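You operate a simulated robot arm through the tools that you are given. There is no shell and no other tool. Be economical: measure what you need, move in short steps, check, and stop when the job is done.

You run a simulated two-armed robot. Do the job below in one go: nothing can be reset, and whatever is moved stays where it is left.

JOB
Close the middle desk drawer. Then stack the 29 white folding block from the top of the freezer bench on top of the 26 white folding block. Then fetch the white box from the top of the lab bench and set it on the top of the light box. Then shut the store left drawer. The order counts.
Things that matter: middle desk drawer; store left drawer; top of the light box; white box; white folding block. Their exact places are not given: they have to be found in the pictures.

The check looks at the end state, three seconds after you hand in, the way a careful person would. Anything else that was tipped, shoved, dropped, spilled or broken makes it a failure.

ROBOT AND FRAMES
Two 6-joint arms with two-finger parallel grippers on one trunk, on a base that drives. Base frame: it is fixed to the floor where the robot stands at the start and does not move with it; the origin is under the middle of the robot, x ahead of it, y to its left, z up. Units: mm, rad, N and s.
The left shoulder is at the start at [-108, 177, 685], the right one opposite. With the tool pointing down near the work surface each hand reaches from about 100 to 620 mm from the robot's upright axis, wherever it stands, measured 20 degrees to its own side. Places, roughly: middle desk drawer [600, 100, 400]; store left drawer [-8600, 3500, 800]; top of the light box [-10100, -4100, 900]; white box [-11250, -5000, 1000]; white folding block [-7250, -3250, 1000]. Payload 1.57 kg a hand.
The tool frame of a hand sits at the grasp point between the pads (the TCP): z along the fingers, y along the line on which they close. The tips reach 30 mm beyond it. Largest opening 80 mm; finger width 17, thickness 12; the body of the gripper, 40 by 82 mm, starts 80 mm behind the TCP.
Orientation is that of the tool frame in the base frame, as a unit quaternion [x, y, z, w]. With the fingers straight down and closing along the base's y, the tool's x points along the base's -x, its y along +y and its z along -z.

CONTROLS
- The arms move only by the tool arm_command. It takes "left_steps", "right_steps" or both (then of equal length, played together; a hand with none holds still); each is text: rows parted by semicolons, each of 7 numbers parted by spaces: the turn, a rotation vector about the tool's x, y, z in units of 45 degrees (1.0 is 45 degrees), then the shift along the tool's x, y, z in units of 100 mm (1.0 is 100 mm), then the gripper command, from -1 (shut) to 1 (fully open), values between in proportion. In form: rx ry rz tx ty tz gripper; .... A call has 1 to 8 rows; each row is the pose to reach, as a shift and turn from the pose commanded when the call began, along the tool's axes at that moment. A call with a number of a shift or a turn outside -1 to 1 is refused whole. A row lasts 0.2 s, in which the tool goes at most 50 mm and 0.15 rad; a call with a longer step from one row to the next is refused whole, and so is a gripper value outside its range. A pose out of reach is approached as far as the arm can. The call stops where the force on the tool passes 40 N (or 10 N more than at its start, if that is more) or the arm is blocked; 0.2 s more then pass. The fingers move at their own pace (about 72 mm/s each) and stop on an object; they squeeze with about 25 N. The grip force told is the motor's: it shows also when the fingers shut on nothing. Time passes only in rows, and 0.2 s behind the last, so rows that repeat a pose let the fingers close. The reply holds the time, the measured pose of the TCP, the force on the tool along the base axes, the opening and the grip force, in the units named above and with some noise, with the torque about the TCP (base axes, N m) and any sound that the robot's microphone picked up.
- Cameras (640 x 400 px; columns grow to the right, rows downward): "scene" is now at [37.4, 13.7, 1383.7]; the picture's right is [0.11, -0.99, 0.00], its down [-0.89, -0.10, -0.45] and it looks along [0.45, 0.05, -0.89] (base axes); focal length 275 px, centre (320, 200). "left" rides on the left gripper at [72, 7, -122] in its tool frame; the picture's right is [-0.09, 1.00, 0.00], its down [-0.84, -0.08, -0.54] and it looks along [-0.54, -0.05, 0.84] (tool axes); focal length 238 px, centre (320, 200). "right" rides on the right gripper at [72, -7, -122] in its tool frame; the picture's right is [0.09, 1.00, 0.00], its down [-0.84, 0.08, -0.54] and it looks along [-0.54, 0.05, 0.84] (tool axes); focal length 238 px, centre (320, 200).
- camera(camera): a new picture of that camera. No time passes.
- lift_body(by): slides the trunk up (or, below 0, down) by that many mm; the arms and the scene camera ride with it, the base frame stays. It gives what a move gives, with no picture.
- drive_base(legs): drives the robot by 1 to 6 legs, each [ahead, left, turn to the left] in mm, mm and rad, along the robot's own axes; the way and the turn of a leg run together, so that a leg with both is an arc; at most 1500 mm and 3.142 rad a leg. The arms and the cameras ride along, it lands a little off, and it stops where it bumps. It gives what a move gives.
- turn_head(pan, tilt): turns the head with the scene camera to pan (to the left, within 2.496 rad either way) and tilt (down, from -0.506 to 1.204), counted from straight ahead of the robot. It gives what a move gives.
- locate(camera, pixels): for up to 12 pixels [column, row] of the newest picture of that camera ("zoom" is the newest enlarged one), the place [x, y, z] in the base frame of the surface seen there, good to about 2 mm, but the place of the scene camera against the robot may be out by one fixed shift of up to 12 mm in any direction. No time passes.
- zoom(camera, box): a new picture of the part [left, top, right, bottom] of that camera's present view, enlarged. No time passes.
- finish_job(): hands the job in; it is judged then, once.

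Keep the steps short. Do not move on a guess: measure, check each grasp and each placing, and mend mistakes. In all there are 110 turns and 92 pictures (those below and enlarged ones count). Leave the grippers open and the arms clear of the work at the hand-in unless told otherwise, and finish with a single line.

The tools are called after "Call:" as a command line: name --argument value ..., lists and objects as JSON in quotes. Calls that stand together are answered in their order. arm_command: Moves the arms, as the interface text tells. Its arguments: {"type":"object","properties":{"left_steps":{"type":"string"},"right_steps":{"type":"string"}},"required":[]} The other tools are called the same way: lift_body (by) slides the trunk up or down; drive_base (legs) drives the base; turn_head (pan, tilt) turns the head that bears the scene camera; camera (camera) takes a picture; locate (camera, pixels) gives the place of the surface under pixels of a picture; zoom (camera, box) takes an enlarged picture of a part of a camera's view; finish_job () hands the job in.

At the start:

```text
clock: 0.0
left_tcp_pos: [381.9, 158.8, 729.9]
left_tool_rot: [0.0, 1.0, 0.0, 0.001]
left_wrist_force: [-0.1, -0.5, 0.5]
left_moment: [0.02, -0.01, -0.03]
left_gripper_width: 80.2
left_grip_force: 0.1
right_tcp_pos: [397.5, -116.8, 770.9]
right_tool_rot: [0.0, 1.0, 0.0, 0.0]
right_wrist_force: [-0.6, -0.5, 0.4]
right_moment: [0.02, 0.03, 0.01]
right_gripper_width: 80.2
right_grip_force: 0.1
trunk travel left (down, up): [-125.0, 203.0]
robot x, y, heading: [0.7, -0.8, -0.001]
head pan, tilt: [0.106, 1.101]
```

scene: 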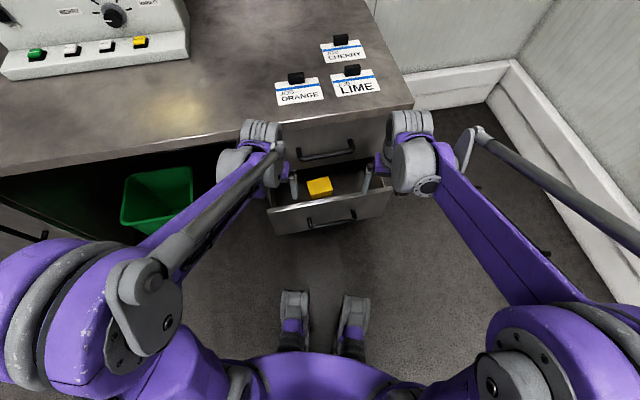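
right: 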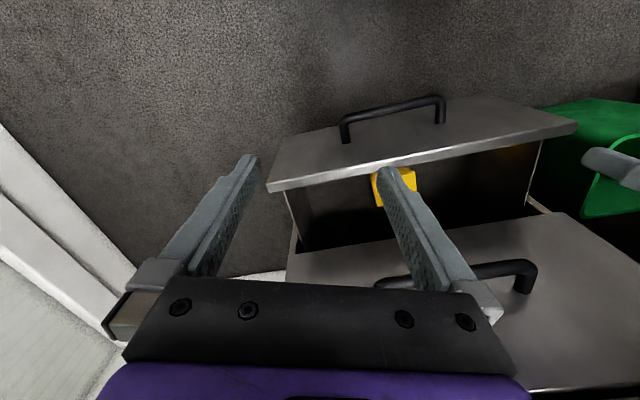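
left: 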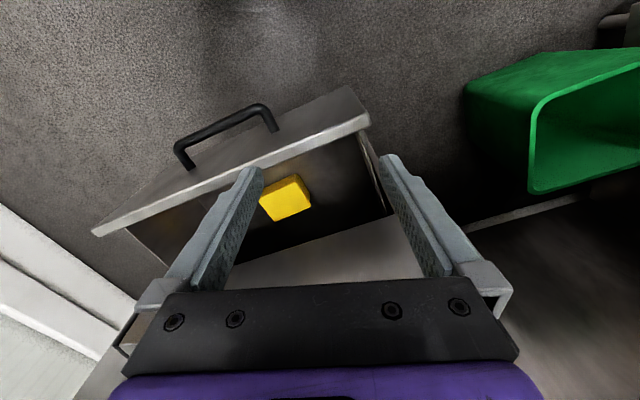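

The open drawer with a yellow block is ahead of me, its front edge near row 205 and its handle near (330,218). I will measure it and the drawer above.

Call:
locate --camera "scene" --pixels '[[269, 210], [391, 188], [330, 202], [330, 220], [312, 225], [352, 216], [275, 230], [388, 215], [325, 150], [318, 186], [300, 130], [410, 105]]'

Call:
locate --camera "left" --pixels '[[100, 232], [362, 122], [230, 173], [225, 130], [180, 145], [262, 108], [240, 265]]'

Call:
zoom --camera "scene" --box '[230, 100, 430, 250]'

```text
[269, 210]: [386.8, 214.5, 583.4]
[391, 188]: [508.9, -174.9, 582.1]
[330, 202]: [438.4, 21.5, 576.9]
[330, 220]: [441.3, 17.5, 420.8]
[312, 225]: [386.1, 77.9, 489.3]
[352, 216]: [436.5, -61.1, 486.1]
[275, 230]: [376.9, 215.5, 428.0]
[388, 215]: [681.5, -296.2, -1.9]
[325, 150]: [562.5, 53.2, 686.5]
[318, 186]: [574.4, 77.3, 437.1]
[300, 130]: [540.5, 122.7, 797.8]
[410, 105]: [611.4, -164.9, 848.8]
```

```text
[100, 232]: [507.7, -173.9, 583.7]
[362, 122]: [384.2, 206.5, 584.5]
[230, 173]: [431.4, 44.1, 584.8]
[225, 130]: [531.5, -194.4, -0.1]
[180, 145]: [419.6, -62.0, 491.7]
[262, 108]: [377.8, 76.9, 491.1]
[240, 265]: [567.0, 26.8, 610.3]
```

```text
2.67 times, centred on (330, 175) of scene
```

zoom: 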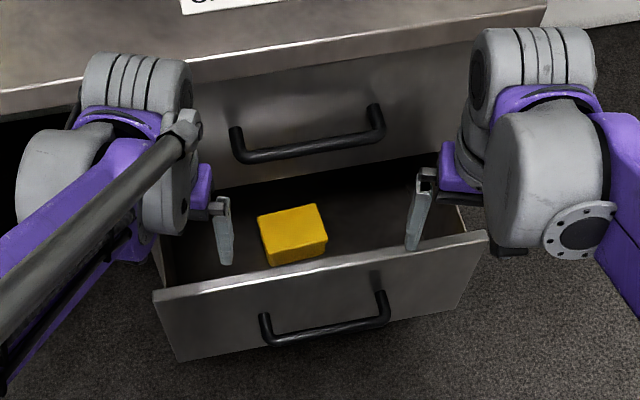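

The drawer face runs from (386,214) to (508,-174) at z 584, so it must be pushed along about (0.95, 0.30). I will draw the left hand back out from over the drawer, shut its fingers and tilt it 45° forward.

Call:
arm_command --left_steps "0 0 0 0.4 -0.1 0 -1;0 -0.18 0 0.8 -0.3 0 -1;0 -0.36 0 1 -0.5 0 -1;0 -0.54 0 1 -0.7 0 -1;0 -0.72 0 1 -0.9 0 -1;0 -0.88 0 1 -1 0 -1;0 -1 0 1 -1 0 -1;0 -1 0 1 -1 0 -1"

```text
clock: 1.8
left_tcp_pos: [282.8, 59.4, 730.4]
left_tool_rot: [0.0, 0.923, -0.001, 0.384]
left_wrist_force: [0.1, 0.1, -0.4]
left_moment: [0.01, -0.01, 0.01]
left_gripper_width: 0.0
left_grip_force: 21.8
right_tcp_pos: [396.1, -117.9, 771.3]
right_tool_rot: [0.0, 1.0, 0.0, 0.0]
right_wrist_force: [0.5, 0.2, -0.3]
right_moment: [0.0, -0.01, 0.01]
right_gripper_width: 80.2
right_grip_force: 0.1
trunk travel left (down, up): [-125.0, 203.0]
robot x, y, heading: [-1.2, -2.8, -0.003]
head pan, tilt: [0.106, 1.101]
```

The hand is back and tilted. Next I lower it in front of the drawer face.

Call:
arm_command --left_steps "0 0 0 0.25 0 0.25 -1;0 0 0 0.5 0 0.5 -1;0 0 0 0.75 0 0.75 -1;0 0 0 0.98 0 0.98 -1;0 0 0 0.98 0 0.98 -1"

Call:
camera --camera "left"

```text
clock: 3.0
left_tcp_pos: [317.1, 49.4, 659.4]
left_tool_rot: [0.0, 0.924, 0.0, 0.383]
left_wrist_force: [-0.2, 0.1, -0.1]
left_moment: [0.0, 0.02, 0.01]
left_gripper_width: 0.2
left_grip_force: 21.6
left hand out of reach, approached as far as the arm can: row 2, 3, 4, 5
right_tcp_pos: [396.7, -118.6, 770.9]
right_tool_rot: [0.0, 1.0, 0.0, 0.0]
right_wrist_force: [-0.3, 0.0, -0.1]
right_moment: [0.01, -0.01, -0.03]
right_gripper_width: 80.0
right_grip_force: 0.0
trunk travel left (down, up): [-125.0, 203.0]
robot x, y, heading: [4.3, 0.1, 0.004]
head pan, tilt: [0.106, 1.101]
```

```text
87 pictures are left
```

left: 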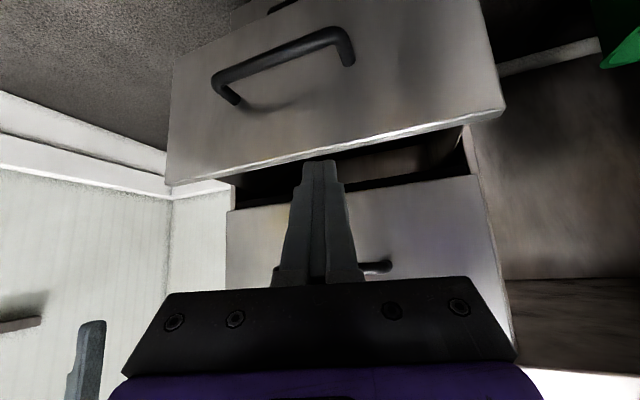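

The arm is at its fold limit at z 659, so I lower the trunk by 95 mm to bring the fingertips level with the drawer face above its handle.

Call:
lift_body --by -95

Call:
camera --camera "left"

```text
clock: 4.3
left_tcp_pos: [319.0, 51.2, 565.6]
left_tool_rot: [0.0, 0.923, -0.001, 0.384]
left_wrist_force: [0.0, 0.3, -0.4]
left_moment: [0.0, -0.02, 0.0]
left_gripper_width: 0.1
left_grip_force: 21.2
right_tcp_pos: [397.1, -118.8, 677.0]
right_tool_rot: [0.0, 1.0, 0.0, -0.001]
right_wrist_force: [-0.4, 0.1, -0.1]
right_moment: [0.02, 0.0, 0.01]
right_gripper_width: 79.9
right_grip_force: 0.1
trunk travel left (down, up): [-30.0, 298.0]
robot x, y, heading: [-0.3, 1.1, -0.004]
head pan, tilt: [0.106, 1.101]
```

```text
86 pictures are left
```

left: 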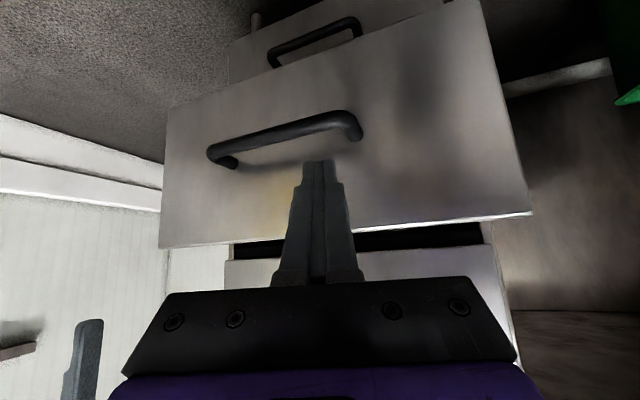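

The tips are in front of the middle drawer face above its handle. I push along (0.95, 0.30), with a first approach of 80 mm.

Call:
arm_command --left_steps "0 0 0 -0.13 0.06 0.13 -1;0 0 0 -0.27 0.12 0.27 -1;0 0 0 -0.4 0.18 0.4 -1;0 0 0 -0.54 0.24 0.54 -1"

```text
clock: 5.3
left_tcp_pos: [395.4, 75.9, 564.1]
left_tool_rot: [0.0, 0.923, -0.001, 0.384]
left_wrist_force: [0.4, 0.0, -0.2]
left_moment: [0.0, 0.0, -0.01]
left_gripper_width: 0.1
left_grip_force: 21.5
right_tcp_pos: [396.4, -118.0, 676.3]
right_tool_rot: [-0.001, 1.0, 0.0, 0.0]
right_wrist_force: [-0.6, -0.6, 0.4]
right_moment: [0.01, -0.01, 0.02]
right_gripper_width: 80.1
right_grip_force: 0.1
trunk travel left (down, up): [-30.0, 298.0]
robot x, y, heading: [-0.3, 2.2, -0.002]
head pan, tilt: [0.106, 1.101]
```

Tracking is good. Now I push in 15 mm steps.

Call:
arm_command --left_steps "0 0 0 -0.1 0.045 0.1 -1;0 0 0 -0.2 0.09 0.2 -1;0 0 0 -0.3 0.135 0.3 -1;0 0 0 -0.4 0.18 0.4 -1;0 0 0 -0.5 0.225 0.5 -1;0 0 0 -0.6 0.27 0.6 -1;0 0 0 -0.7 0.315 0.7 -1;0 0 0 -0.8 0.36 0.8 -1"

Call:
camera --camera "scene"

```text
clock: 7.1
left_tcp_pos: [509.7, 110.2, 564.9]
left_tool_rot: [0.001, 0.924, -0.002, 0.384]
left_wrist_force: [0.2, -0.1, 0.2]
left_moment: [0.01, 0.01, 0.0]
left_gripper_width: 0.0
left_grip_force: 21.8
right_tcp_pos: [397.2, -118.5, 677.2]
right_tool_rot: [0.0, 1.0, 0.0, 0.0]
right_wrist_force: [-0.2, -0.1, 0.3]
right_moment: [0.02, -0.01, -0.02]
right_gripper_width: 80.1
right_grip_force: 0.1
trunk travel left (down, up): [-30.0, 298.0]
robot x, y, heading: [0.1, -3.0, 0.004]
head pan, tilt: [0.106, 1.101]
```

```text
85 pictures are left
```

scene: 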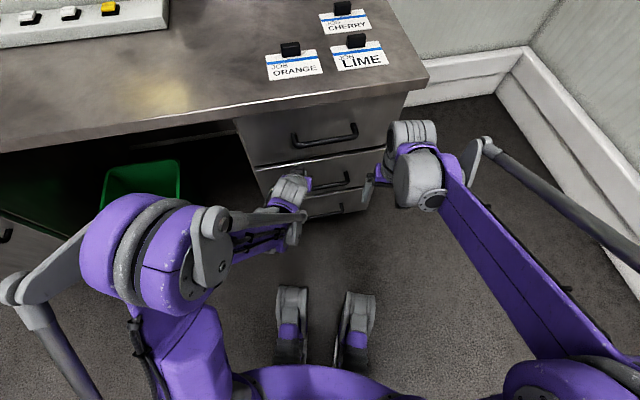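

The drawer is nearly in. I go on pushing to feel the end stop.

Call:
arm_command --left_steps "0 0 0 -0.1 0.045 0.1 -1;0 0 0 -0.2 0.09 0.2 -1;0 0 0 -0.3 0.135 0.3 -1;0 0 0 -0.4 0.18 0.4 -1;0 0 0 -0.45 0.2 0.45 -1"

Call:
zoom --camera "scene" --box '[230, 100, 430, 225]'

```text
clock: 7.4
left_tcp_pos: [510.7, 109.4, 564.6]
left_tool_rot: [0.0, 0.925, -0.003, 0.38]
left_wrist_force: [-13.5, -2.7, 10.6]
left_moment: [0.1, -0.09, 0.08]
left_gripper_width: 0.0
left_grip_force: 21.7
right_tcp_pos: [395.1, -118.2, 676.3]
right_tool_rot: [0.0, 1.0, 0.0, 0.002]
right_wrist_force: [0.5, -0.8, -0.2]
right_moment: [-0.01, -0.01, -0.01]
right_gripper_width: 80.1
right_grip_force: 0.1
trunk travel left (down, up): [-30.0, 298.0]
robot x, y, heading: [0.6, 0.7, -0.003]
head pan, tilt: [0.106, 1.101]
stopped in row 1 (left hand): the force on the tool passed its limit at 55 N (the readings are from after the stop); the commanded pose is now the measured one
```

```text
3.20 times, centred on (330, 162) of scene
```

zoom: 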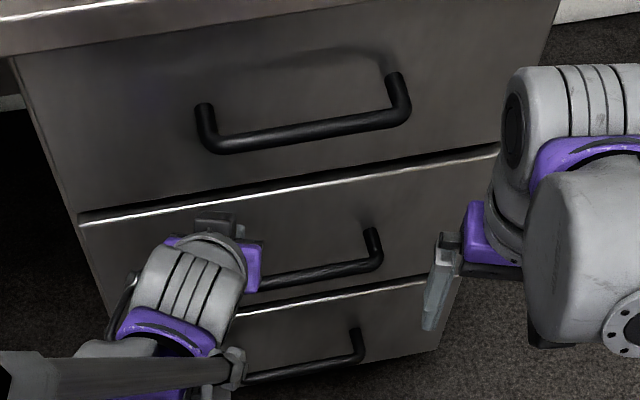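

A firm stop at 55 N. I check whether the middle face is flush with the upper and lower ones.

Call:
locate --camera "zoom" --pixels '[[450, 140], [440, 200], [420, 250], [120, 190], [130, 240], [420, 310], [400, 160], [400, 200], [400, 290]]'

```text
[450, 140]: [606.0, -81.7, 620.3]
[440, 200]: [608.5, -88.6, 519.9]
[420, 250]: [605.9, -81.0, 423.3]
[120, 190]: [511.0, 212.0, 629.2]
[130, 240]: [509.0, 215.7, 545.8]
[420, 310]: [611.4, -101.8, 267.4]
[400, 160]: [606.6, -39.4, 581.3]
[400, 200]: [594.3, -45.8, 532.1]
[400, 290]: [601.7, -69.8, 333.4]
```

All three faces lie at 552–553 along the normal, so the drawer is shut. I retract the left hand the way it came.

Call:
arm_command --left_steps "0 0 0 0.3 -0.1 -0.3 -1;0 0 0 0.6 -0.2 -0.6 -1;0 0 0 0.9 -0.2 -0.9 -1;0 0 0 1 -0.2 -1 -1"

Call:
lift_body --by 200

Call:
turn_head --pan 2.4 --tilt 0.3

Call:
camera --camera "scene"

Call:
turn_head --pan -2.4 --tilt 0.3

Call:
camera --camera "scene"

```text
clock: 8.4
left_tcp_pos: [371.5, 92.6, 565.3]
left_tool_rot: [0.001, 0.925, -0.003, 0.38]
left_wrist_force: [0.5, 0.8, 0.6]
left_moment: [-0.05, 0.01, -0.05]
left_gripper_width: 0.2
left_grip_force: 21.2
right_tcp_pos: [397.0, -119.6, 676.7]
right_tool_rot: [0.0, 1.0, -0.001, 0.001]
right_wrist_force: [0.8, 0.5, 0.2]
right_moment: [0.0, 0.0, 0.02]
right_gripper_width: 80.1
right_grip_force: 0.0
trunk travel left (down, up): [-30.0, 298.0]
robot x, y, heading: [0.9, 0.8, 0.001]
head pan, tilt: [0.106, 1.101]
```

```text
clock: 10.6
left_tcp_pos: [369.9, 90.6, 765.0]
left_tool_rot: [-0.001, 0.925, -0.002, 0.38]
left_wrist_force: [0.3, -0.6, 0.5]
left_moment: [0.02, 0.0, -0.03]
left_gripper_width: 0.2
left_grip_force: 20.7
right_tcp_pos: [396.7, -118.0, 875.6]
right_tool_rot: [0.0, 1.0, 0.0, 0.0]
right_wrist_force: [1.0, -0.3, 0.0]
right_moment: [0.03, 0.02, -0.01]
right_gripper_width: 79.7
right_grip_force: 0.2
trunk travel left (down, up): [-230.0, 98.0]
robot x, y, heading: [-2.6, -0.9, 0.002]
head pan, tilt: [0.106, 1.101]
```

```text
clock: 12.7
left_tcp_pos: [369.9, 90.9, 763.9]
left_tool_rot: [-0.001, 0.926, -0.003, 0.379]
left_wrist_force: [0.9, -0.7, -0.2]
left_moment: [-0.01, -0.02, -0.02]
left_gripper_width: 0.1
left_grip_force: 21.6
right_tcp_pos: [396.0, -118.2, 877.0]
right_tool_rot: [0.001, 1.0, 0.0, 0.0]
right_wrist_force: [0.4, 0.0, -0.2]
right_moment: [-0.03, 0.0, -0.01]
right_gripper_width: 79.7
right_grip_force: 0.1
trunk travel left (down, up): [-230.0, 98.0]
robot x, y, heading: [-4.7, 2.1, 0.005]
head pan, tilt: [2.4, 0.3]
```

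```text
83 pictures are left
```

scene: 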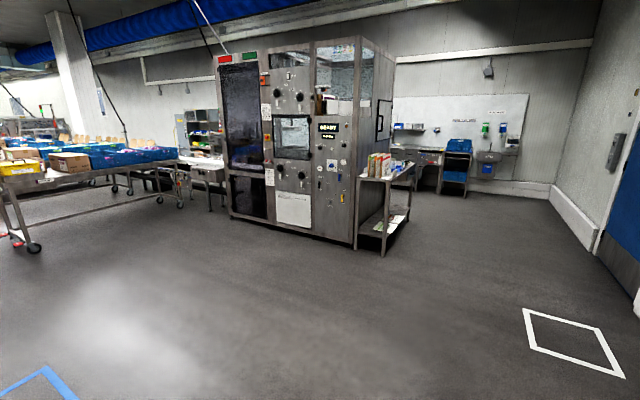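

```text
clock: 16.5
left_tcp_pos: [371.4, 90.8, 765.6]
left_tool_rot: [0.0, 0.925, -0.003, 0.379]
left_wrist_force: [1.0, -1.0, 0.2]
left_moment: [-0.01, 0.03, -0.01]
left_gripper_width: 0.2
left_grip_force: 21.6
right_tcp_pos: [396.4, -118.1, 877.1]
right_tool_rot: [-0.001, 1.0, 0.0, 0.0]
right_wrist_force: [-0.4, 0.4, -0.1]
right_moment: [-0.01, 0.01, -0.01]
right_gripper_width: 80.1
right_grip_force: 0.1
trunk travel left (down, up): [-230.0, 98.0]
robot x, y, heading: [1.3, 0.9, -0.001]
head pan, tilt: [-2.4, 0.3]
```

```text
82 pictures are left
```

scene: 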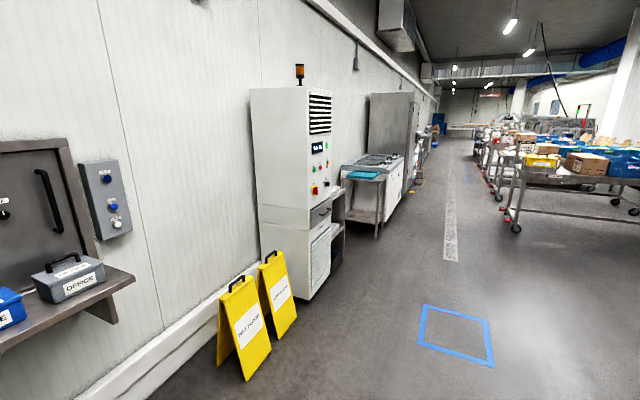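

There is a corridor behind me to the right, with a row of tables on its far side. I measure floor landmarks and furniture to plan the way.

Call:
locate --camera "scene" --pixels '[[243, 380], [295, 318], [307, 300], [345, 258], [377, 240], [402, 190], [420, 310], [455, 260], [448, 190], [515, 228], [500, 197], [480, 165]]'

Call:
zoom --camera "scene" --box '[360, 60, 640, 235]'

```text
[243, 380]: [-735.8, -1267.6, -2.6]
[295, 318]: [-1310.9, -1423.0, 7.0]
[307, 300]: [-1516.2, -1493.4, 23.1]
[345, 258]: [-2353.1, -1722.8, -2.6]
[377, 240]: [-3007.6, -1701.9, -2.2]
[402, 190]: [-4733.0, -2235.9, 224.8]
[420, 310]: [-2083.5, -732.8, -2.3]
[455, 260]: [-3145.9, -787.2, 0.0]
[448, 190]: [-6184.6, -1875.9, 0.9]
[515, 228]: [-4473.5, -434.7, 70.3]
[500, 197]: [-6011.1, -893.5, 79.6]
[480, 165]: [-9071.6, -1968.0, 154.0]
```

```text
2.29 times, centred on (500, 148) of scene
```

zoom: 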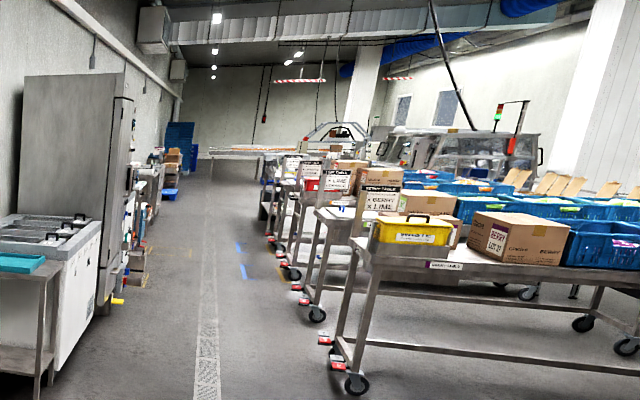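

The corridor's white stripe runs along heading about -2.80, with at least 0.75 m clear on each side. I back off from the desk, turn, and go along the stripe.

Call:
drive_base --legs '[[-1200, -60, 0], [0, 0, -2.797], [1500, 0, 0], [1500, 0, 0]]'

Call:
turn_head --pan 0.3 --tilt 0.25

Call:
camera --camera "scene"

```text
clock: 43.8
left_tcp_pos: [-4462.5, -1182.6, 764.4]
left_tool_rot: [0.914, 0.148, -0.374, 0.058]
left_wrist_force: [0.3, -0.2, -0.5]
left_moment: [-0.02, -0.01, 0.0]
left_gripper_width: 0.0
left_grip_force: 21.1
right_tcp_pos: [-4553.1, -993.3, 876.1]
right_tool_rot: [0.987, 0.159, 0.0, -0.001]
right_wrist_force: [-0.1, -0.8, -0.3]
right_moment: [0.0, 0.03, 0.0]
right_gripper_width: 79.7
right_grip_force: 0.0
trunk travel left (down, up): [-230.0, 98.0]
robot x, y, heading: [-4137.5, -983.2, -2.826]
head pan, tilt: [-2.4, 0.3]
```

```text
clock: 46.2
left_tcp_pos: [-4463.1, -1182.3, 764.5]
left_tool_rot: [0.913, 0.148, -0.376, 0.058]
left_wrist_force: [0.3, 0.3, 0.2]
left_moment: [-0.02, 0.03, -0.01]
left_gripper_width: 0.0
left_grip_force: 21.8
right_tcp_pos: [-4553.4, -993.4, 875.8]
right_tool_rot: [0.987, 0.159, 0.0, 0.001]
right_wrist_force: [-0.6, 0.9, 0.1]
right_moment: [0.03, -0.03, -0.01]
right_gripper_width: 80.1
right_grip_force: 0.0
trunk travel left (down, up): [-230.0, 98.0]
robot x, y, heading: [-4136.4, -985.1, -2.821]
head pan, tilt: [0.3, 0.25]
```

```text
80 pictures are left
```

scene: 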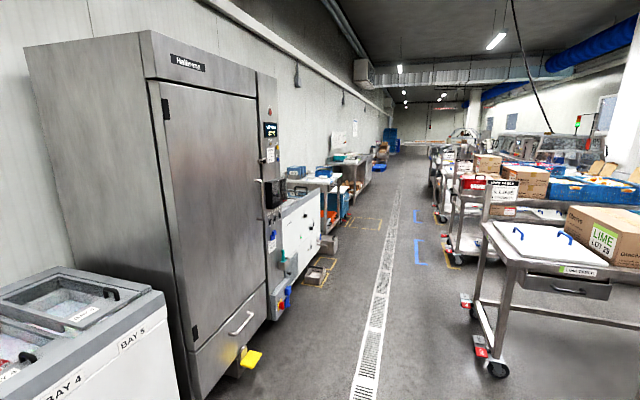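

I see the fridge on the left, benches beyond it and the cart tables on the right. I measure clearances.

Call:
locate --camera "scene" --pixels '[[482, 228], [476, 355], [446, 258], [300, 200], [325, 262], [322, 182], [350, 165], [245, 362], [268, 318], [328, 245], [365, 350]]'

Call:
zoom --camera "scene" --box '[260, 120, 420, 240]'

```text
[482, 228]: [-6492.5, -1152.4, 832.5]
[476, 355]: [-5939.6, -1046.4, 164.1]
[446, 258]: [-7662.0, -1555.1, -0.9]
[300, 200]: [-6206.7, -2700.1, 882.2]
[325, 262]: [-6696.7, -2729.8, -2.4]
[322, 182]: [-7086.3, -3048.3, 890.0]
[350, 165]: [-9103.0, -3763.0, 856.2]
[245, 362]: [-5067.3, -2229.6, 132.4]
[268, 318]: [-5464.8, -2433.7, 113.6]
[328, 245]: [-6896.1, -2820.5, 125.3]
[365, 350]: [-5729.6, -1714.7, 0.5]
```

```text
3.33 times, centred on (340, 180) of scene
```

zoom: 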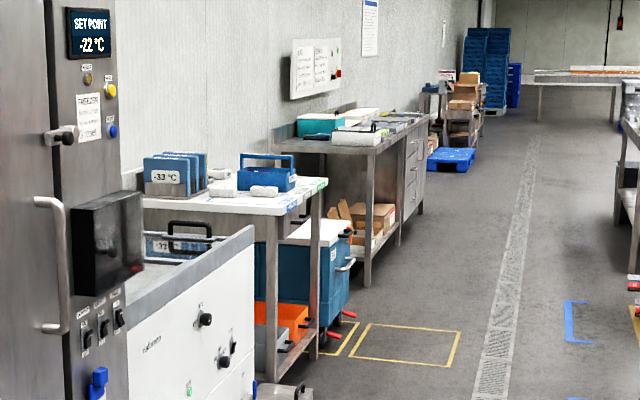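

The freezer bench (white top, grey -33 °C racks, blue tray) has its front edge about 0.8 m left of the stripe near (-7086,-3048). I drive to the stripe abreast of it and turn to face it.

Call:
drive_base --legs '[[1500, 200, 0], [1500, 50, 0], [200, 0, 0], [0, 0, 1.594]]'

Call:
turn_head --pan 0 --tilt 0.6

Call:
camera --camera "scene"

```text
refused: leg 1 is longer than a leg can be; nothing moved
```

```text
clock: 47.0
left_tcp_pos: [-4463.4, -1182.5, 764.9]
left_tool_rot: [0.913, 0.148, -0.375, 0.058]
left_wrist_force: [0.0, 0.0, -0.8]
left_moment: [0.0, 0.02, 0.01]
left_gripper_width: 0.0
left_grip_force: 20.7
right_tcp_pos: [-4553.1, -992.2, 876.4]
right_tool_rot: [0.987, 0.159, 0.0, 0.0]
right_wrist_force: [-0.6, -0.7, 0.3]
right_moment: [-0.02, -0.01, 0.0]
right_gripper_width: 79.8
right_grip_force: 0.0
trunk travel left (down, up): [-230.0, 98.0]
robot x, y, heading: [-4142.9, -981.4, -2.824]
head pan, tilt: [0.0, 0.6]
```

```text
78 pictures are left
```

scene: 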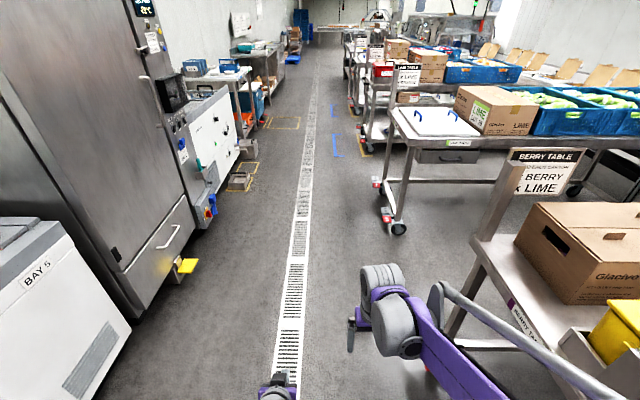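

The leg was refused as too long (over 1500). I split it and shift left first, away from the berry table.

Call:
drive_base --legs '[[100, 240, 0], [1480, 0, 0], [1480, 0, 0], [190, 0, 0], [0, 0, 1.597]]'

Call:
camera --camera "scene"

```text
clock: 68.9
left_tcp_pos: [-6892.3, -2653.9, 764.6]
left_tool_rot: [0.487, 0.787, -0.202, 0.321]
left_wrist_force: [-0.3, 0.4, 0.5]
left_moment: [-0.01, -0.01, 0.03]
left_gripper_width: 0.0
left_grip_force: 21.7
right_tcp_pos: [-7067.0, -2769.7, 876.9]
right_tool_rot: [0.526, 0.85, 0.0, -0.001]
right_wrist_force: [-0.5, -0.4, -0.7]
right_moment: [0.02, 0.01, 0.0]
right_gripper_width: 80.0
right_grip_force: 0.0
trunk travel left (down, up): [-230.0, 98.0]
robot x, y, heading: [-7137.3, -2359.7, -1.112]
head pan, tilt: [0.0, 0.6]
```

```text
77 pictures are left
```

scene: 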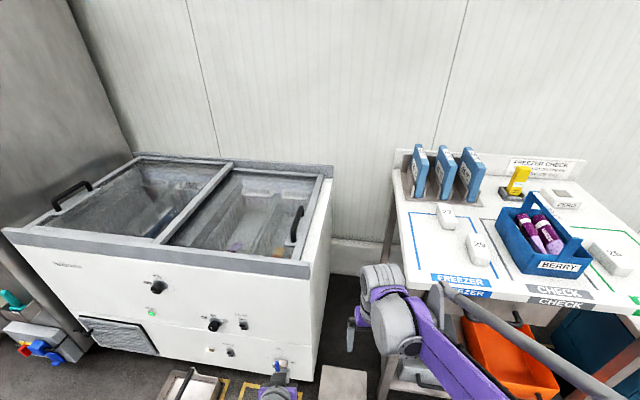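

The white blocks are at (447,215), (478,248) and (612,258). I zoom to read their labels and locate them.

Call:
zoom --camera "scene" --box '[400, 140, 640, 320]'

Call:
locate --camera "scene" --pixels '[[447, 213], [478, 247], [612, 257], [402, 180], [470, 290], [560, 298], [562, 198], [545, 265], [470, 175], [560, 240], [400, 270], [635, 310]]'

```text
2.22 times, centred on (520, 230) of scene
```

zoom: 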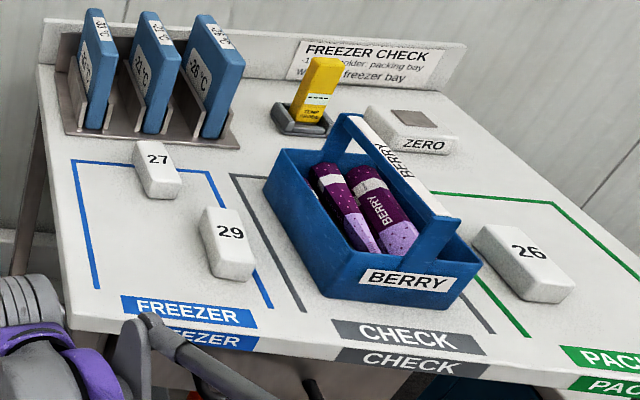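

```text
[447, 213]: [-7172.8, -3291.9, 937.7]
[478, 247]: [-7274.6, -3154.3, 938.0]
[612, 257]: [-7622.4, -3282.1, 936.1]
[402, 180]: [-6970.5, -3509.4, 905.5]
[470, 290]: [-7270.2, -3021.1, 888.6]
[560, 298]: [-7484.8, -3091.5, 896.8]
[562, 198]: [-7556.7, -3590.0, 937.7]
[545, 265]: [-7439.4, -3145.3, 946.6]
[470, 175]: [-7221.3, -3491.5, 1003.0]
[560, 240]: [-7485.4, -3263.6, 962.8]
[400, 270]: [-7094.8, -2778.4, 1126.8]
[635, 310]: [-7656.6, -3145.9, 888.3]
```

Block 29 is at (-7274,-3154), block 26 at (-7622,-3282) and the bench top is at about z 906. Before approaching I look at the floor in front of me.

Call:
turn_head --pan 0 --tilt 1.1

Call:
camera --camera "scene"

Call:
camera --camera "right"

```text
clock: 69.9
left_tcp_pos: [-6891.7, -2653.5, 764.0]
left_tool_rot: [0.487, 0.787, -0.202, 0.321]
left_wrist_force: [-0.5, -0.3, -0.9]
left_moment: [0.02, -0.01, 0.02]
left_gripper_width: 0.0
left_grip_force: 21.2
right_tcp_pos: [-7067.4, -2769.4, 876.7]
right_tool_rot: [0.526, 0.85, 0.0, 0.0]
right_wrist_force: [0.6, -0.2, -0.6]
right_moment: [0.02, -0.01, -0.01]
right_gripper_width: 79.9
right_grip_force: 0.2
trunk travel left (down, up): [-230.0, 98.0]
robot x, y, heading: [-7138.7, -2360.5, -1.114]
head pan, tilt: [0.0, 1.1]
```

```text
75 pictures are left
```

scene: 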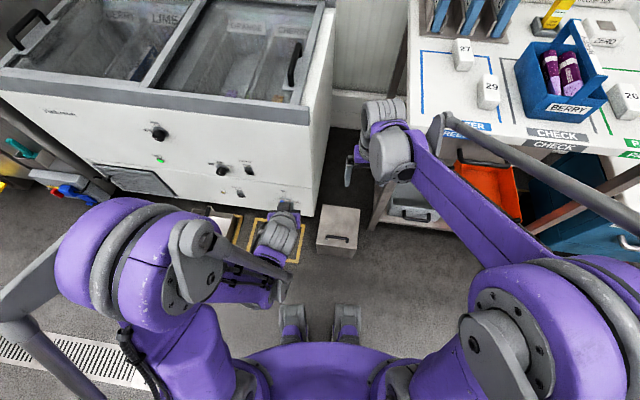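

```text
74 pictures are left
```

right: 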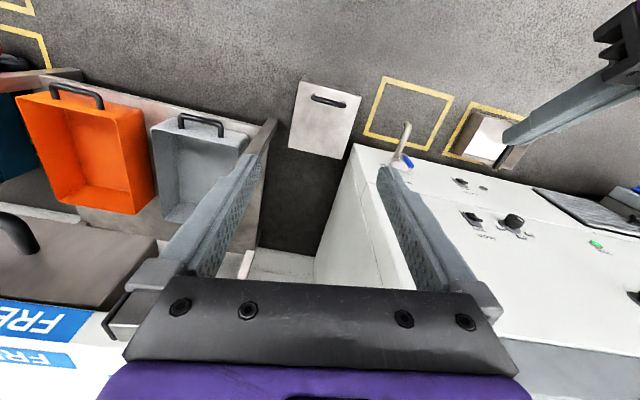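

A grey box stands on the floor at (340,230). I measure it, my feet and the under-bench things.

Call:
locate --camera "scene" --pixels '[[317, 245], [357, 250], [340, 225], [291, 305], [347, 305], [295, 345], [380, 220], [468, 215], [430, 220], [560, 150], [410, 125], [360, 208]]'

```text
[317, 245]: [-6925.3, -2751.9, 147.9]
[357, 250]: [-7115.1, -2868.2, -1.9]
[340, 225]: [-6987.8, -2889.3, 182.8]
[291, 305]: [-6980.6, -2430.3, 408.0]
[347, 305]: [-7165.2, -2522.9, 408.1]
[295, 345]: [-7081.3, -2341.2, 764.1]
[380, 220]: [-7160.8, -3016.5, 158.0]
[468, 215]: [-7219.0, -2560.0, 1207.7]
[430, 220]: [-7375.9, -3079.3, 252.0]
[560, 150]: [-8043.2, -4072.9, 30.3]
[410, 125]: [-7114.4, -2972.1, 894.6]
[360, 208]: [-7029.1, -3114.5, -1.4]
```

The floor box spans to the left of the bench, so I will pick with the left hand from a stand further right. First I raise the trunk and bring the left hand up, upright and open.

Call:
lift_body --by 97

Call:
arm_command --left_steps "0 0 0 -0.25 0 -0.25 0;0 0.18 0 -0.5 0 -0.5 0;0 0.36 0 -0.7 0 -0.7 1;0 0.54 0 -0.9 0 -0.9 1;0 0.72 0 -0.98 0 -0.98 1;0 0.88 0 -0.98 0 -0.98 1;0 1 0 -0.98 0 -0.98 1;0 1 0 -0.98 0 -0.98 1"

```text
clock: 71.2
left_tcp_pos: [-6870.4, -2697.8, 899.8]
left_tool_rot: [0.479, 0.774, -0.22, 0.351]
left_wrist_force: [0.5, 0.9, -0.4]
left_moment: [0.0, -0.03, -0.02]
left_gripper_width: 0.1
left_grip_force: 21.7
right_tcp_pos: [-7067.3, -2768.3, 974.5]
right_tool_rot: [0.525, 0.851, 0.0, 0.0]
right_wrist_force: [-1.2, 0.4, -0.6]
right_moment: [-0.03, 0.01, 0.03]
right_gripper_width: 79.9
right_grip_force: 0.1
trunk travel left (down, up): [-327.0, 1.0]
robot x, y, heading: [-7137.3, -2363.8, -1.107]
head pan, tilt: [0.0, 1.1]
```

```text
clock: 73.0
left_tcp_pos: [-6873.3, -2688.4, 1038.7]
left_tool_rot: [0.527, 0.849, -0.02, 0.027]
left_wrist_force: [0.2, 0.3, -0.5]
left_moment: [-0.02, 0.01, -0.01]
left_gripper_width: 79.9
left_grip_force: 0.1
right_tcp_pos: [-7067.4, -2769.7, 974.0]
right_tool_rot: [0.526, 0.851, 0.0, 0.0]
right_wrist_force: [-0.3, -0.1, -0.1]
right_moment: [0.01, -0.02, 0.01]
right_gripper_width: 79.8
right_grip_force: 0.1
trunk travel left (down, up): [-327.0, 1.0]
robot x, y, heading: [-7141.1, -2364.8, -1.108]
head pan, tilt: [0.0, 1.1]
```

The left hand is up. I also pull the right hand back and up, so it won't touch the berry tray, then drive to stand in front of block 29, with a bit of margin.

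Call:
arm_command --right_steps "0 0 0 0.3 0 -0.3 1;0 0 0 0.6 0 -0.6 1;0 0 0 0.9 0 -0.9 1;0 0 0 1 0 -1 1;0 0 0 1 0 -1 1"

Call:
drive_base --legs '[[0, 0, -0.149], [0, -478, 0], [180, 0, 0]]'

Call:
camera --camera "scene"

Call:
camera --camera "left"

```text
clock: 74.2
left_tcp_pos: [-6874.1, -2689.4, 1038.7]
left_tool_rot: [0.526, 0.85, -0.02, 0.027]
left_wrist_force: [0.1, -0.3, -0.1]
left_moment: [-0.02, 0.0, 0.03]
left_gripper_width: 80.0
left_grip_force: 0.1
right_tcp_pos: [-7113.7, -2678.6, 1076.0]
right_tool_rot: [0.527, 0.85, 0.0, 0.001]
right_wrist_force: [-0.2, -0.2, 1.0]
right_moment: [0.02, 0.02, 0.01]
right_gripper_width: 79.8
right_grip_force: 0.1
trunk travel left (down, up): [-327.0, 1.0]
robot x, y, heading: [-7143.1, -2366.0, -1.105]
head pan, tilt: [0.0, 1.1]
```

```text
clock: 80.7
left_tcp_pos: [-7328.9, -3044.3, 1037.8]
left_tool_rot: [0.583, 0.812, -0.022, 0.026]
left_wrist_force: [-0.5, -0.8, -0.4]
left_moment: [0.0, 0.02, -0.03]
left_gripper_width: 80.0
left_grip_force: 0.2
right_tcp_pos: [-7566.3, -3002.3, 1075.9]
right_tool_rot: [0.581, 0.814, -0.001, 0.0]
right_wrist_force: [0.5, -0.8, 0.7]
right_moment: [0.01, -0.02, -0.01]
right_gripper_width: 79.8
right_grip_force: 0.1
trunk travel left (down, up): [-327.0, 1.0]
robot x, y, heading: [-7548.0, -2684.8, -1.246]
head pan, tilt: [0.0, 1.1]
```

```text
73 pictures are left
```

scene: 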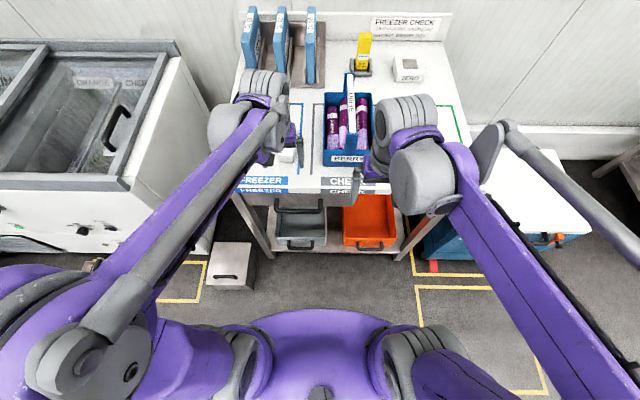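

```text
72 pictures are left
```

left: 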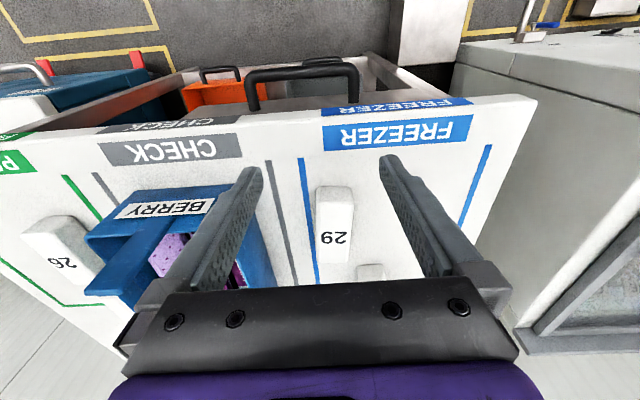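

The left hand camera shows blocks 29 and 26. I measure their corners.

Call:
zoom --camera "left" --box '[0, 150, 400, 300]'

Call:
locate --camera "left" --pixels '[[319, 190], [351, 190], [319, 260], [348, 260], [335, 225], [310, 200], [28, 238], [70, 218], [60, 255], [340, 150], [380, 270], [290, 270]]'

```text
1.60 times, centred on (200, 225) of left
```

zoom: 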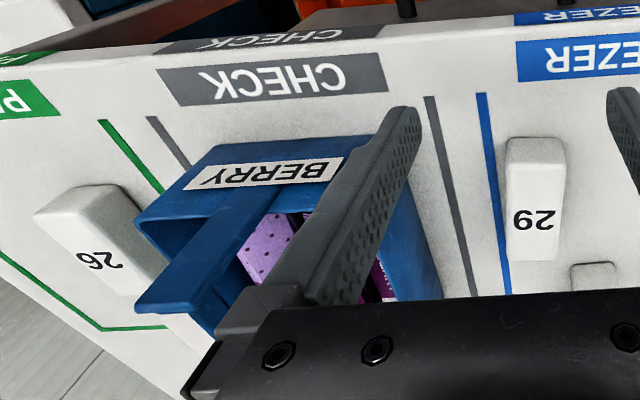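

```text
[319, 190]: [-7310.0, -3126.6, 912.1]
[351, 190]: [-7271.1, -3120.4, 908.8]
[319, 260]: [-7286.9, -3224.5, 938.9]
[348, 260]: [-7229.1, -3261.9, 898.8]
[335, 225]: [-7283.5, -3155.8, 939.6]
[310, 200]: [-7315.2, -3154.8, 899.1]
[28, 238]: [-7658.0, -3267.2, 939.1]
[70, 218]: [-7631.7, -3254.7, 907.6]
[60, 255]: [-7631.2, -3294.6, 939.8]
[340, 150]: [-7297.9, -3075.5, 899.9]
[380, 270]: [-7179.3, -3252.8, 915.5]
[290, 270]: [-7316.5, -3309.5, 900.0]
```

Bench surface is z 900 and block tops 940. I refine the top corners of 29 and 26 from the zoomed view.

Call:
locate --camera "zoom" --pixels '[[512, 174], [560, 172], [512, 252], [555, 254], [518, 145], [555, 145], [40, 216], [98, 198], [138, 245], [100, 290], [90, 245], [120, 190]]'

```text
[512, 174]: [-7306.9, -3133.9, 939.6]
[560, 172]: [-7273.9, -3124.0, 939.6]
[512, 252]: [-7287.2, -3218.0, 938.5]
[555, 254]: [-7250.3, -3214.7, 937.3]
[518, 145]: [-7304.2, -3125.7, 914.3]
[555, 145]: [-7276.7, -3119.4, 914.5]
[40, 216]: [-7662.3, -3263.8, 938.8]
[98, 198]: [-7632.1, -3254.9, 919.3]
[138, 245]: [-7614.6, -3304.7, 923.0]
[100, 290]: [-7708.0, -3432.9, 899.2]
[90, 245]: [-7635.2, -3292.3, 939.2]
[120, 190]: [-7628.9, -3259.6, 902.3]
```

Block 29: top centre (-7280,-3173,940), long axis at angle -1.327, about 40 mm wide. I turn the left hand to match, level it, and move 100 mm forward and a little down with a 66 mm opening.

Call:
arm_command --left_steps "0 0.03 0.03 -0.3 0.01 0 0.65;0 0.06 0.07 -0.6 0.02 0.1 0.65;0 0.087 0.103 -0.9 0.04 0.2 0.65;0 0.087 0.103 -1 0.05 0.3 0.65;0 0.087 0.103 -1 0.05 0.3 0.65"

Call:
camera --camera "left"

```text
clock: 81.9
left_tcp_pos: [-7290.4, -3140.7, 1015.8]
left_tool_rot: [0.615, 0.789, -0.001, -0.001]
left_wrist_force: [0.7, -1.1, -0.4]
left_moment: [0.01, -0.01, 0.02]
left_gripper_width: 66.3
left_grip_force: 0.1
right_tcp_pos: [-7565.0, -3003.4, 1076.9]
right_tool_rot: [0.582, 0.813, 0.0, 0.001]
right_wrist_force: [0.1, -1.0, -1.0]
right_moment: [-0.02, 0.03, 0.01]
right_gripper_width: 79.8
right_grip_force: 0.0
trunk travel left (down, up): [-327.0, 1.0]
robot x, y, heading: [-7547.8, -2684.7, -1.245]
head pan, tilt: [0.0, 1.1]
```

```text
70 pictures are left
```

left: 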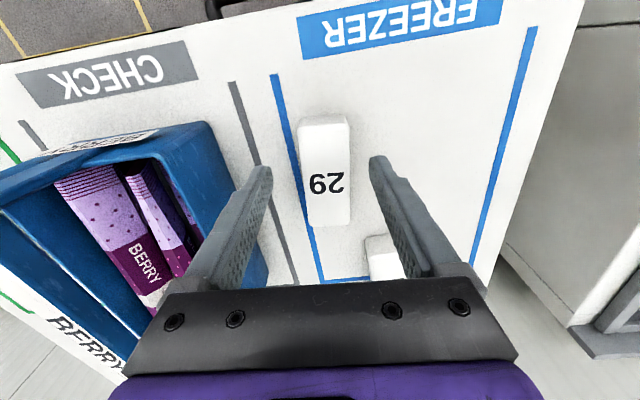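

I re-measure 29, and its neighbours 27 and the tray edge.

Call:
locate --camera "left" --pixels '[[303, 128], [346, 126], [310, 222], [346, 220], [328, 175], [370, 240], [395, 238], [380, 262], [210, 130], [240, 200], [262, 280]]'

```text
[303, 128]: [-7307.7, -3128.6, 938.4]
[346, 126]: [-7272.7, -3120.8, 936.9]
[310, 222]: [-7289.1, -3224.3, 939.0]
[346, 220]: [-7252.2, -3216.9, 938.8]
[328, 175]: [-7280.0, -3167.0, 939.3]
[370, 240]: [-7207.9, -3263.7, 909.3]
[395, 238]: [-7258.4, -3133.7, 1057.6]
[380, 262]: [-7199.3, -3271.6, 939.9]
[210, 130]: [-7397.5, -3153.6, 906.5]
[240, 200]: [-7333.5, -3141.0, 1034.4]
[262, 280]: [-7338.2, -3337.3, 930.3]
```

I centre on the block at (-7280,-3173) and descend to TCP z 936 (tips 6 mm above the bench).

Call:
arm_command --left_steps "0 0 0.055 -0.33 0.02 0.05 0.65;0 0 0.055 -0.335 0.02 0.3 0.65;0 0 0.055 -0.335 0.02 0.55 0.65;0 0 0.055 -0.335 0.02 0.79 0.65;0 0 0.055 -0.335 0.02 0.79 0.65"

Call:
camera --camera "left"

```text
clock: 83.1
left_tcp_pos: [-7282.0, -3172.7, 937.8]
left_tool_rot: [0.632, 0.775, -0.001, 0.0]
left_wrist_force: [-0.3, -0.1, -0.7]
left_moment: [0.0, -0.02, -0.04]
left_gripper_width: 66.2
left_grip_force: 0.1
right_tcp_pos: [-7564.3, -3003.8, 1075.3]
right_tool_rot: [0.582, 0.813, 0.0, 0.0]
right_wrist_force: [0.2, -0.7, 0.3]
right_moment: [0.01, 0.0, 0.02]
right_gripper_width: 79.8
right_grip_force: 0.1
trunk travel left (down, up): [-327.0, 1.0]
robot x, y, heading: [-7544.3, -2687.4, -1.239]
head pan, tilt: [0.0, 1.1]
```

```text
69 pictures are left
```

left: 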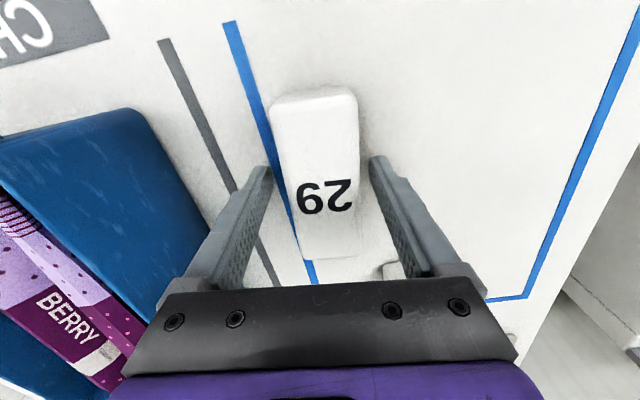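

The fingers straddle block 29. I close and then lift.

Call:
arm_command --left_steps "0 0 0 0 0 0 -1;0 0 0 0 0 0 -1;0 0 0 0 0 0 -1;0 0 0 0 0 -0.3 -1;0 0 0 0 0 -0.6 -1;0 0 0 0 0 -0.8 -1;0 0 0 0 0 -0.8 -1"

Call:
camera --camera "left"

```text
clock: 84.7
left_tcp_pos: [-7280.7, -3173.8, 1018.3]
left_tool_rot: [0.632, 0.775, 0.0, 0.0]
left_wrist_force: [1.0, 0.4, -1.5]
left_moment: [0.01, 0.01, 0.0]
left_gripper_width: 44.7
left_grip_force: 25.0
right_tcp_pos: [-7564.2, -3004.1, 1076.2]
right_tool_rot: [0.582, 0.813, 0.0, 0.0]
right_wrist_force: [0.3, 0.5, -0.1]
right_moment: [0.04, 0.02, -0.02]
right_gripper_width: 80.3
right_grip_force: 0.1
trunk travel left (down, up): [-327.0, 1.0]
robot x, y, heading: [-7547.2, -2688.5, -1.238]
head pan, tilt: [0.0, 1.1]
```

```text
68 pictures are left
```

left: 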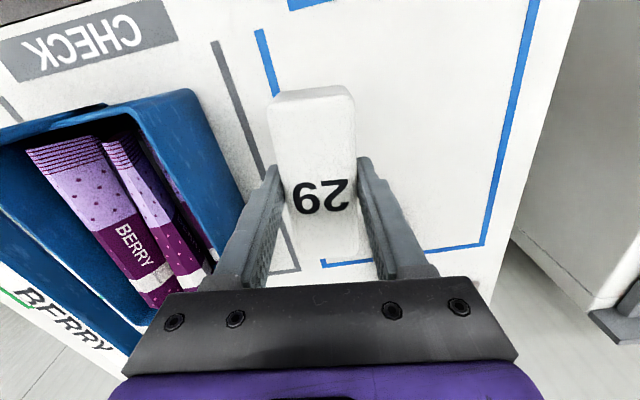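

Held (44.7 mm). I back away, slide right 366 mm and come forward again, so the block never passes over the tray, stopping a little short.

Call:
drive_base --legs '[[-300, 0, 0], [0, -366, 0], [240, 0, 0]]'

Call:
camera --camera "left"

Call:
camera --camera "scene"

```text
clock: 91.6
left_tcp_pos: [-7650.3, -3247.8, 1017.0]
left_tool_rot: [0.631, 0.776, -0.001, 0.0]
left_wrist_force: [0.5, 0.1, -1.8]
left_moment: [0.03, 0.02, 0.03]
left_gripper_width: 44.7
left_grip_force: 25.1
right_tcp_pos: [-7934.6, -3077.9, 1074.8]
right_tool_rot: [0.582, 0.813, 0.0, -0.001]
right_wrist_force: [0.0, 0.1, 0.3]
right_moment: [0.0, -0.01, 0.01]
right_gripper_width: 79.8
right_grip_force: 0.1
trunk travel left (down, up): [-327.0, 1.0]
robot x, y, heading: [-7916.1, -2759.8, -1.237]
head pan, tilt: [0.0, 1.1]
```

```text
67 pictures are left
```

left: 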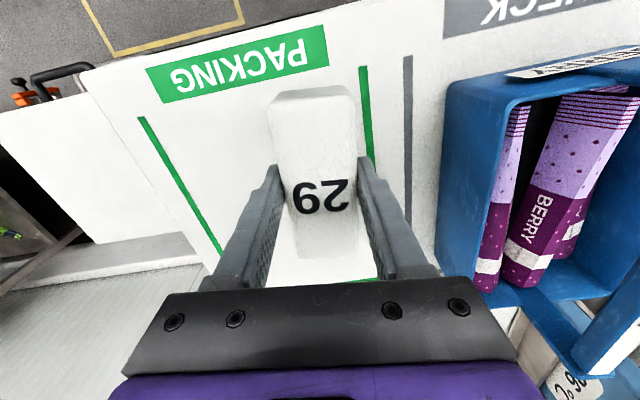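

```text
66 pictures are left
```

scene: 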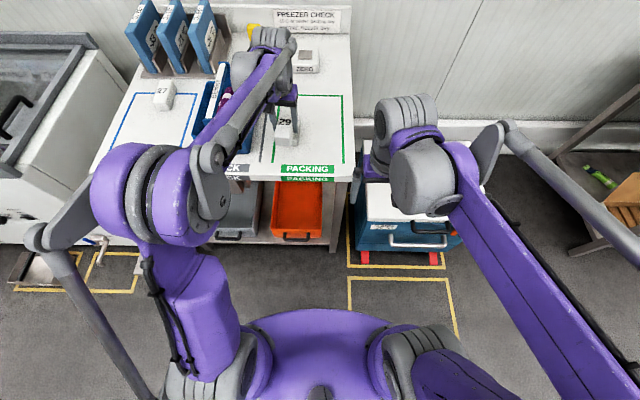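

Block 26 is hidden under the held block. I shift the hand 100 mm to the right to see 26.

Call:
arm_command --left_steps "0 0 0 0 -0.4 0 -1;0 0 0 0 -0.8 0 -1;0 0 0 0 -1 0 -1;0 0 0 0 -1 0 -1"

Call:
zoom --camera "left" --box '[320, 50, 640, 250]'

```text
clock: 92.6
left_tcp_pos: [-7746.4, -3269.2, 1018.1]
left_tool_rot: [0.631, 0.776, -0.001, 0.0]
left_wrist_force: [-1.1, 0.4, -1.6]
left_moment: [0.01, 0.04, 0.0]
left_gripper_width: 44.5
left_grip_force: 24.8
right_tcp_pos: [-7934.5, -3078.8, 1077.0]
right_tool_rot: [0.582, 0.813, 0.0, 0.0]
right_wrist_force: [-0.3, 0.6, -0.1]
right_moment: [0.02, 0.03, 0.01]
right_gripper_width: 80.0
right_grip_force: 0.1
trunk travel left (down, up): [-327.0, 1.0]
robot x, y, heading: [-7918.6, -2762.1, -1.241]
head pan, tilt: [0.0, 1.1]
```

```text
2.00 times, centred on (480, 150) of left
```

zoom: 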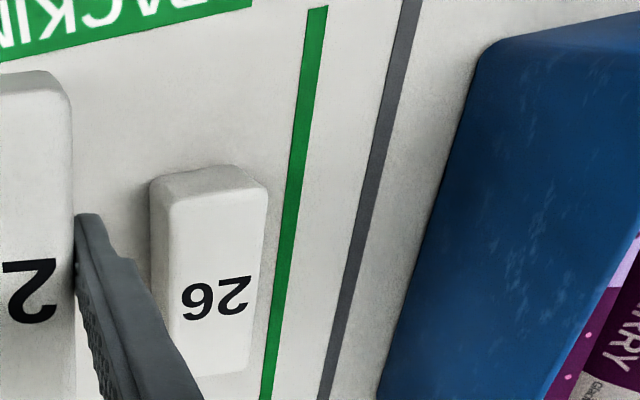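

Block 26 is clear in the view. I measure its top corners.

Call:
locate --camera "zoom" --pixels '[[172, 212], [262, 196], [247, 366], [190, 372], [172, 260], [258, 260], [215, 290], [212, 203], [205, 180]]'

```text
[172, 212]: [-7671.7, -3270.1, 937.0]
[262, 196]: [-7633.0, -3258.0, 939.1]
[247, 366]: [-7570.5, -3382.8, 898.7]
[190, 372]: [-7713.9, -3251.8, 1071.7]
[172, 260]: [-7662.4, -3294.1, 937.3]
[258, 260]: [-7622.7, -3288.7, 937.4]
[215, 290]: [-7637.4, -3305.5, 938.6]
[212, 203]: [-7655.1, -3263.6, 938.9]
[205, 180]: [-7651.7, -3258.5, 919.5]
```

I refine the far end of 26.

Call:
locate --camera "zoom" --pixels '[[240, 350], [241, 358], [241, 364], [225, 360], [225, 368], [210, 365], [210, 372], [250, 330], [254, 300], [180, 320], [176, 300], [187, 345]]'

```text
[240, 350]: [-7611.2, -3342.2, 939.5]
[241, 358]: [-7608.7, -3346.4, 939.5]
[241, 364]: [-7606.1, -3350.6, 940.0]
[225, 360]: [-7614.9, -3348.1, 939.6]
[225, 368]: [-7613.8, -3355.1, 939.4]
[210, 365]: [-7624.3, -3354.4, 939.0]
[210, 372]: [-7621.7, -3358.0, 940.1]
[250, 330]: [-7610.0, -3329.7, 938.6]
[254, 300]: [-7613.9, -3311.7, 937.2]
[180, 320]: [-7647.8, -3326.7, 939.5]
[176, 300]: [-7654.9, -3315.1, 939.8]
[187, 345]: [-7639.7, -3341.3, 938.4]
```

Block 26: centre (-7636.5,-3309.5), top 940, long axis at -1.24. I move 29 directly above it and turn to match, still 40 mm above.

Call:
arm_command --left_steps "0 0 -0.05 -0.2 0.35 0 -1;0 0 -0.1 -0.4 0.7 0 -1;0 0 -0.159 -0.6 0.95 0 -1;0 0 -0.159 -0.62 0.995 0 -1;0 0 -0.159 -0.62 0.995 0 -1"

Call:
camera --camera "left"

```text
clock: 93.8
left_tcp_pos: [-7638.8, -3308.5, 1015.2]
left_tool_rot: [0.581, 0.814, -0.001, -0.001]
left_wrist_force: [1.3, -0.1, -1.6]
left_moment: [0.03, 0.02, 0.0]
left_gripper_width: 44.6
left_grip_force: 24.7
right_tcp_pos: [-7934.0, -3078.7, 1076.7]
right_tool_rot: [0.581, 0.814, -0.001, 0.0]
right_wrist_force: [0.8, -0.3, 0.8]
right_moment: [-0.01, -0.02, -0.01]
right_gripper_width: 80.0
right_grip_force: 0.1
trunk travel left (down, up): [-327.0, 1.0]
robot x, y, heading: [-7917.8, -2762.7, -1.241]
head pan, tilt: [0.0, 1.1]
```

```text
64 pictures are left
```

left: 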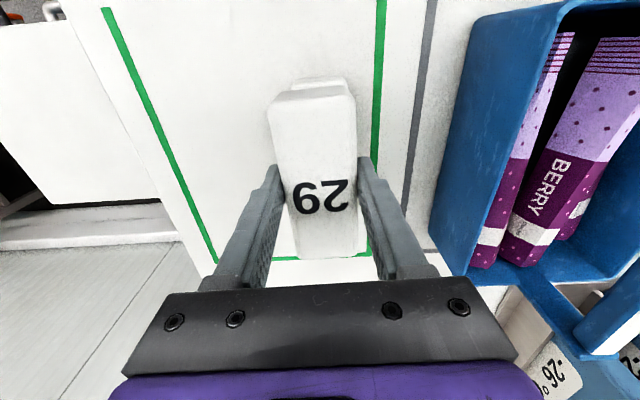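

Well aligned above 26. I lower slowly to TCP z 979.

Call:
arm_command --left_steps "0 0 0 -0.01 0.02 0.15 -1;0 0 0 -0.01 0.02 0.28 -1;0 0 0 -0.01 0.02 0.34 -1;0 0 0 -0.01 0.02 0.365 -1;0 0 0 -0.01 0.02 0.365 -1"

```text
clock: 95.0
left_tcp_pos: [-7636.0, -3308.1, 980.4]
left_tool_rot: [0.582, 0.813, -0.001, 0.0]
left_wrist_force: [0.3, 0.0, -2.1]
left_moment: [0.02, 0.0, 0.0]
left_gripper_width: 44.5
left_grip_force: 25.3
right_tcp_pos: [-7934.5, -3078.4, 1076.1]
right_tool_rot: [0.582, 0.814, 0.001, 0.0]
right_wrist_force: [-0.2, -0.2, -0.1]
right_moment: [-0.01, -0.02, 0.01]
right_gripper_width: 79.9
right_grip_force: 0.0
trunk travel left (down, up): [-327.0, 1.0]
robot x, y, heading: [-7915.8, -2763.1, -1.246]
head pan, tilt: [0.0, 1.1]
```

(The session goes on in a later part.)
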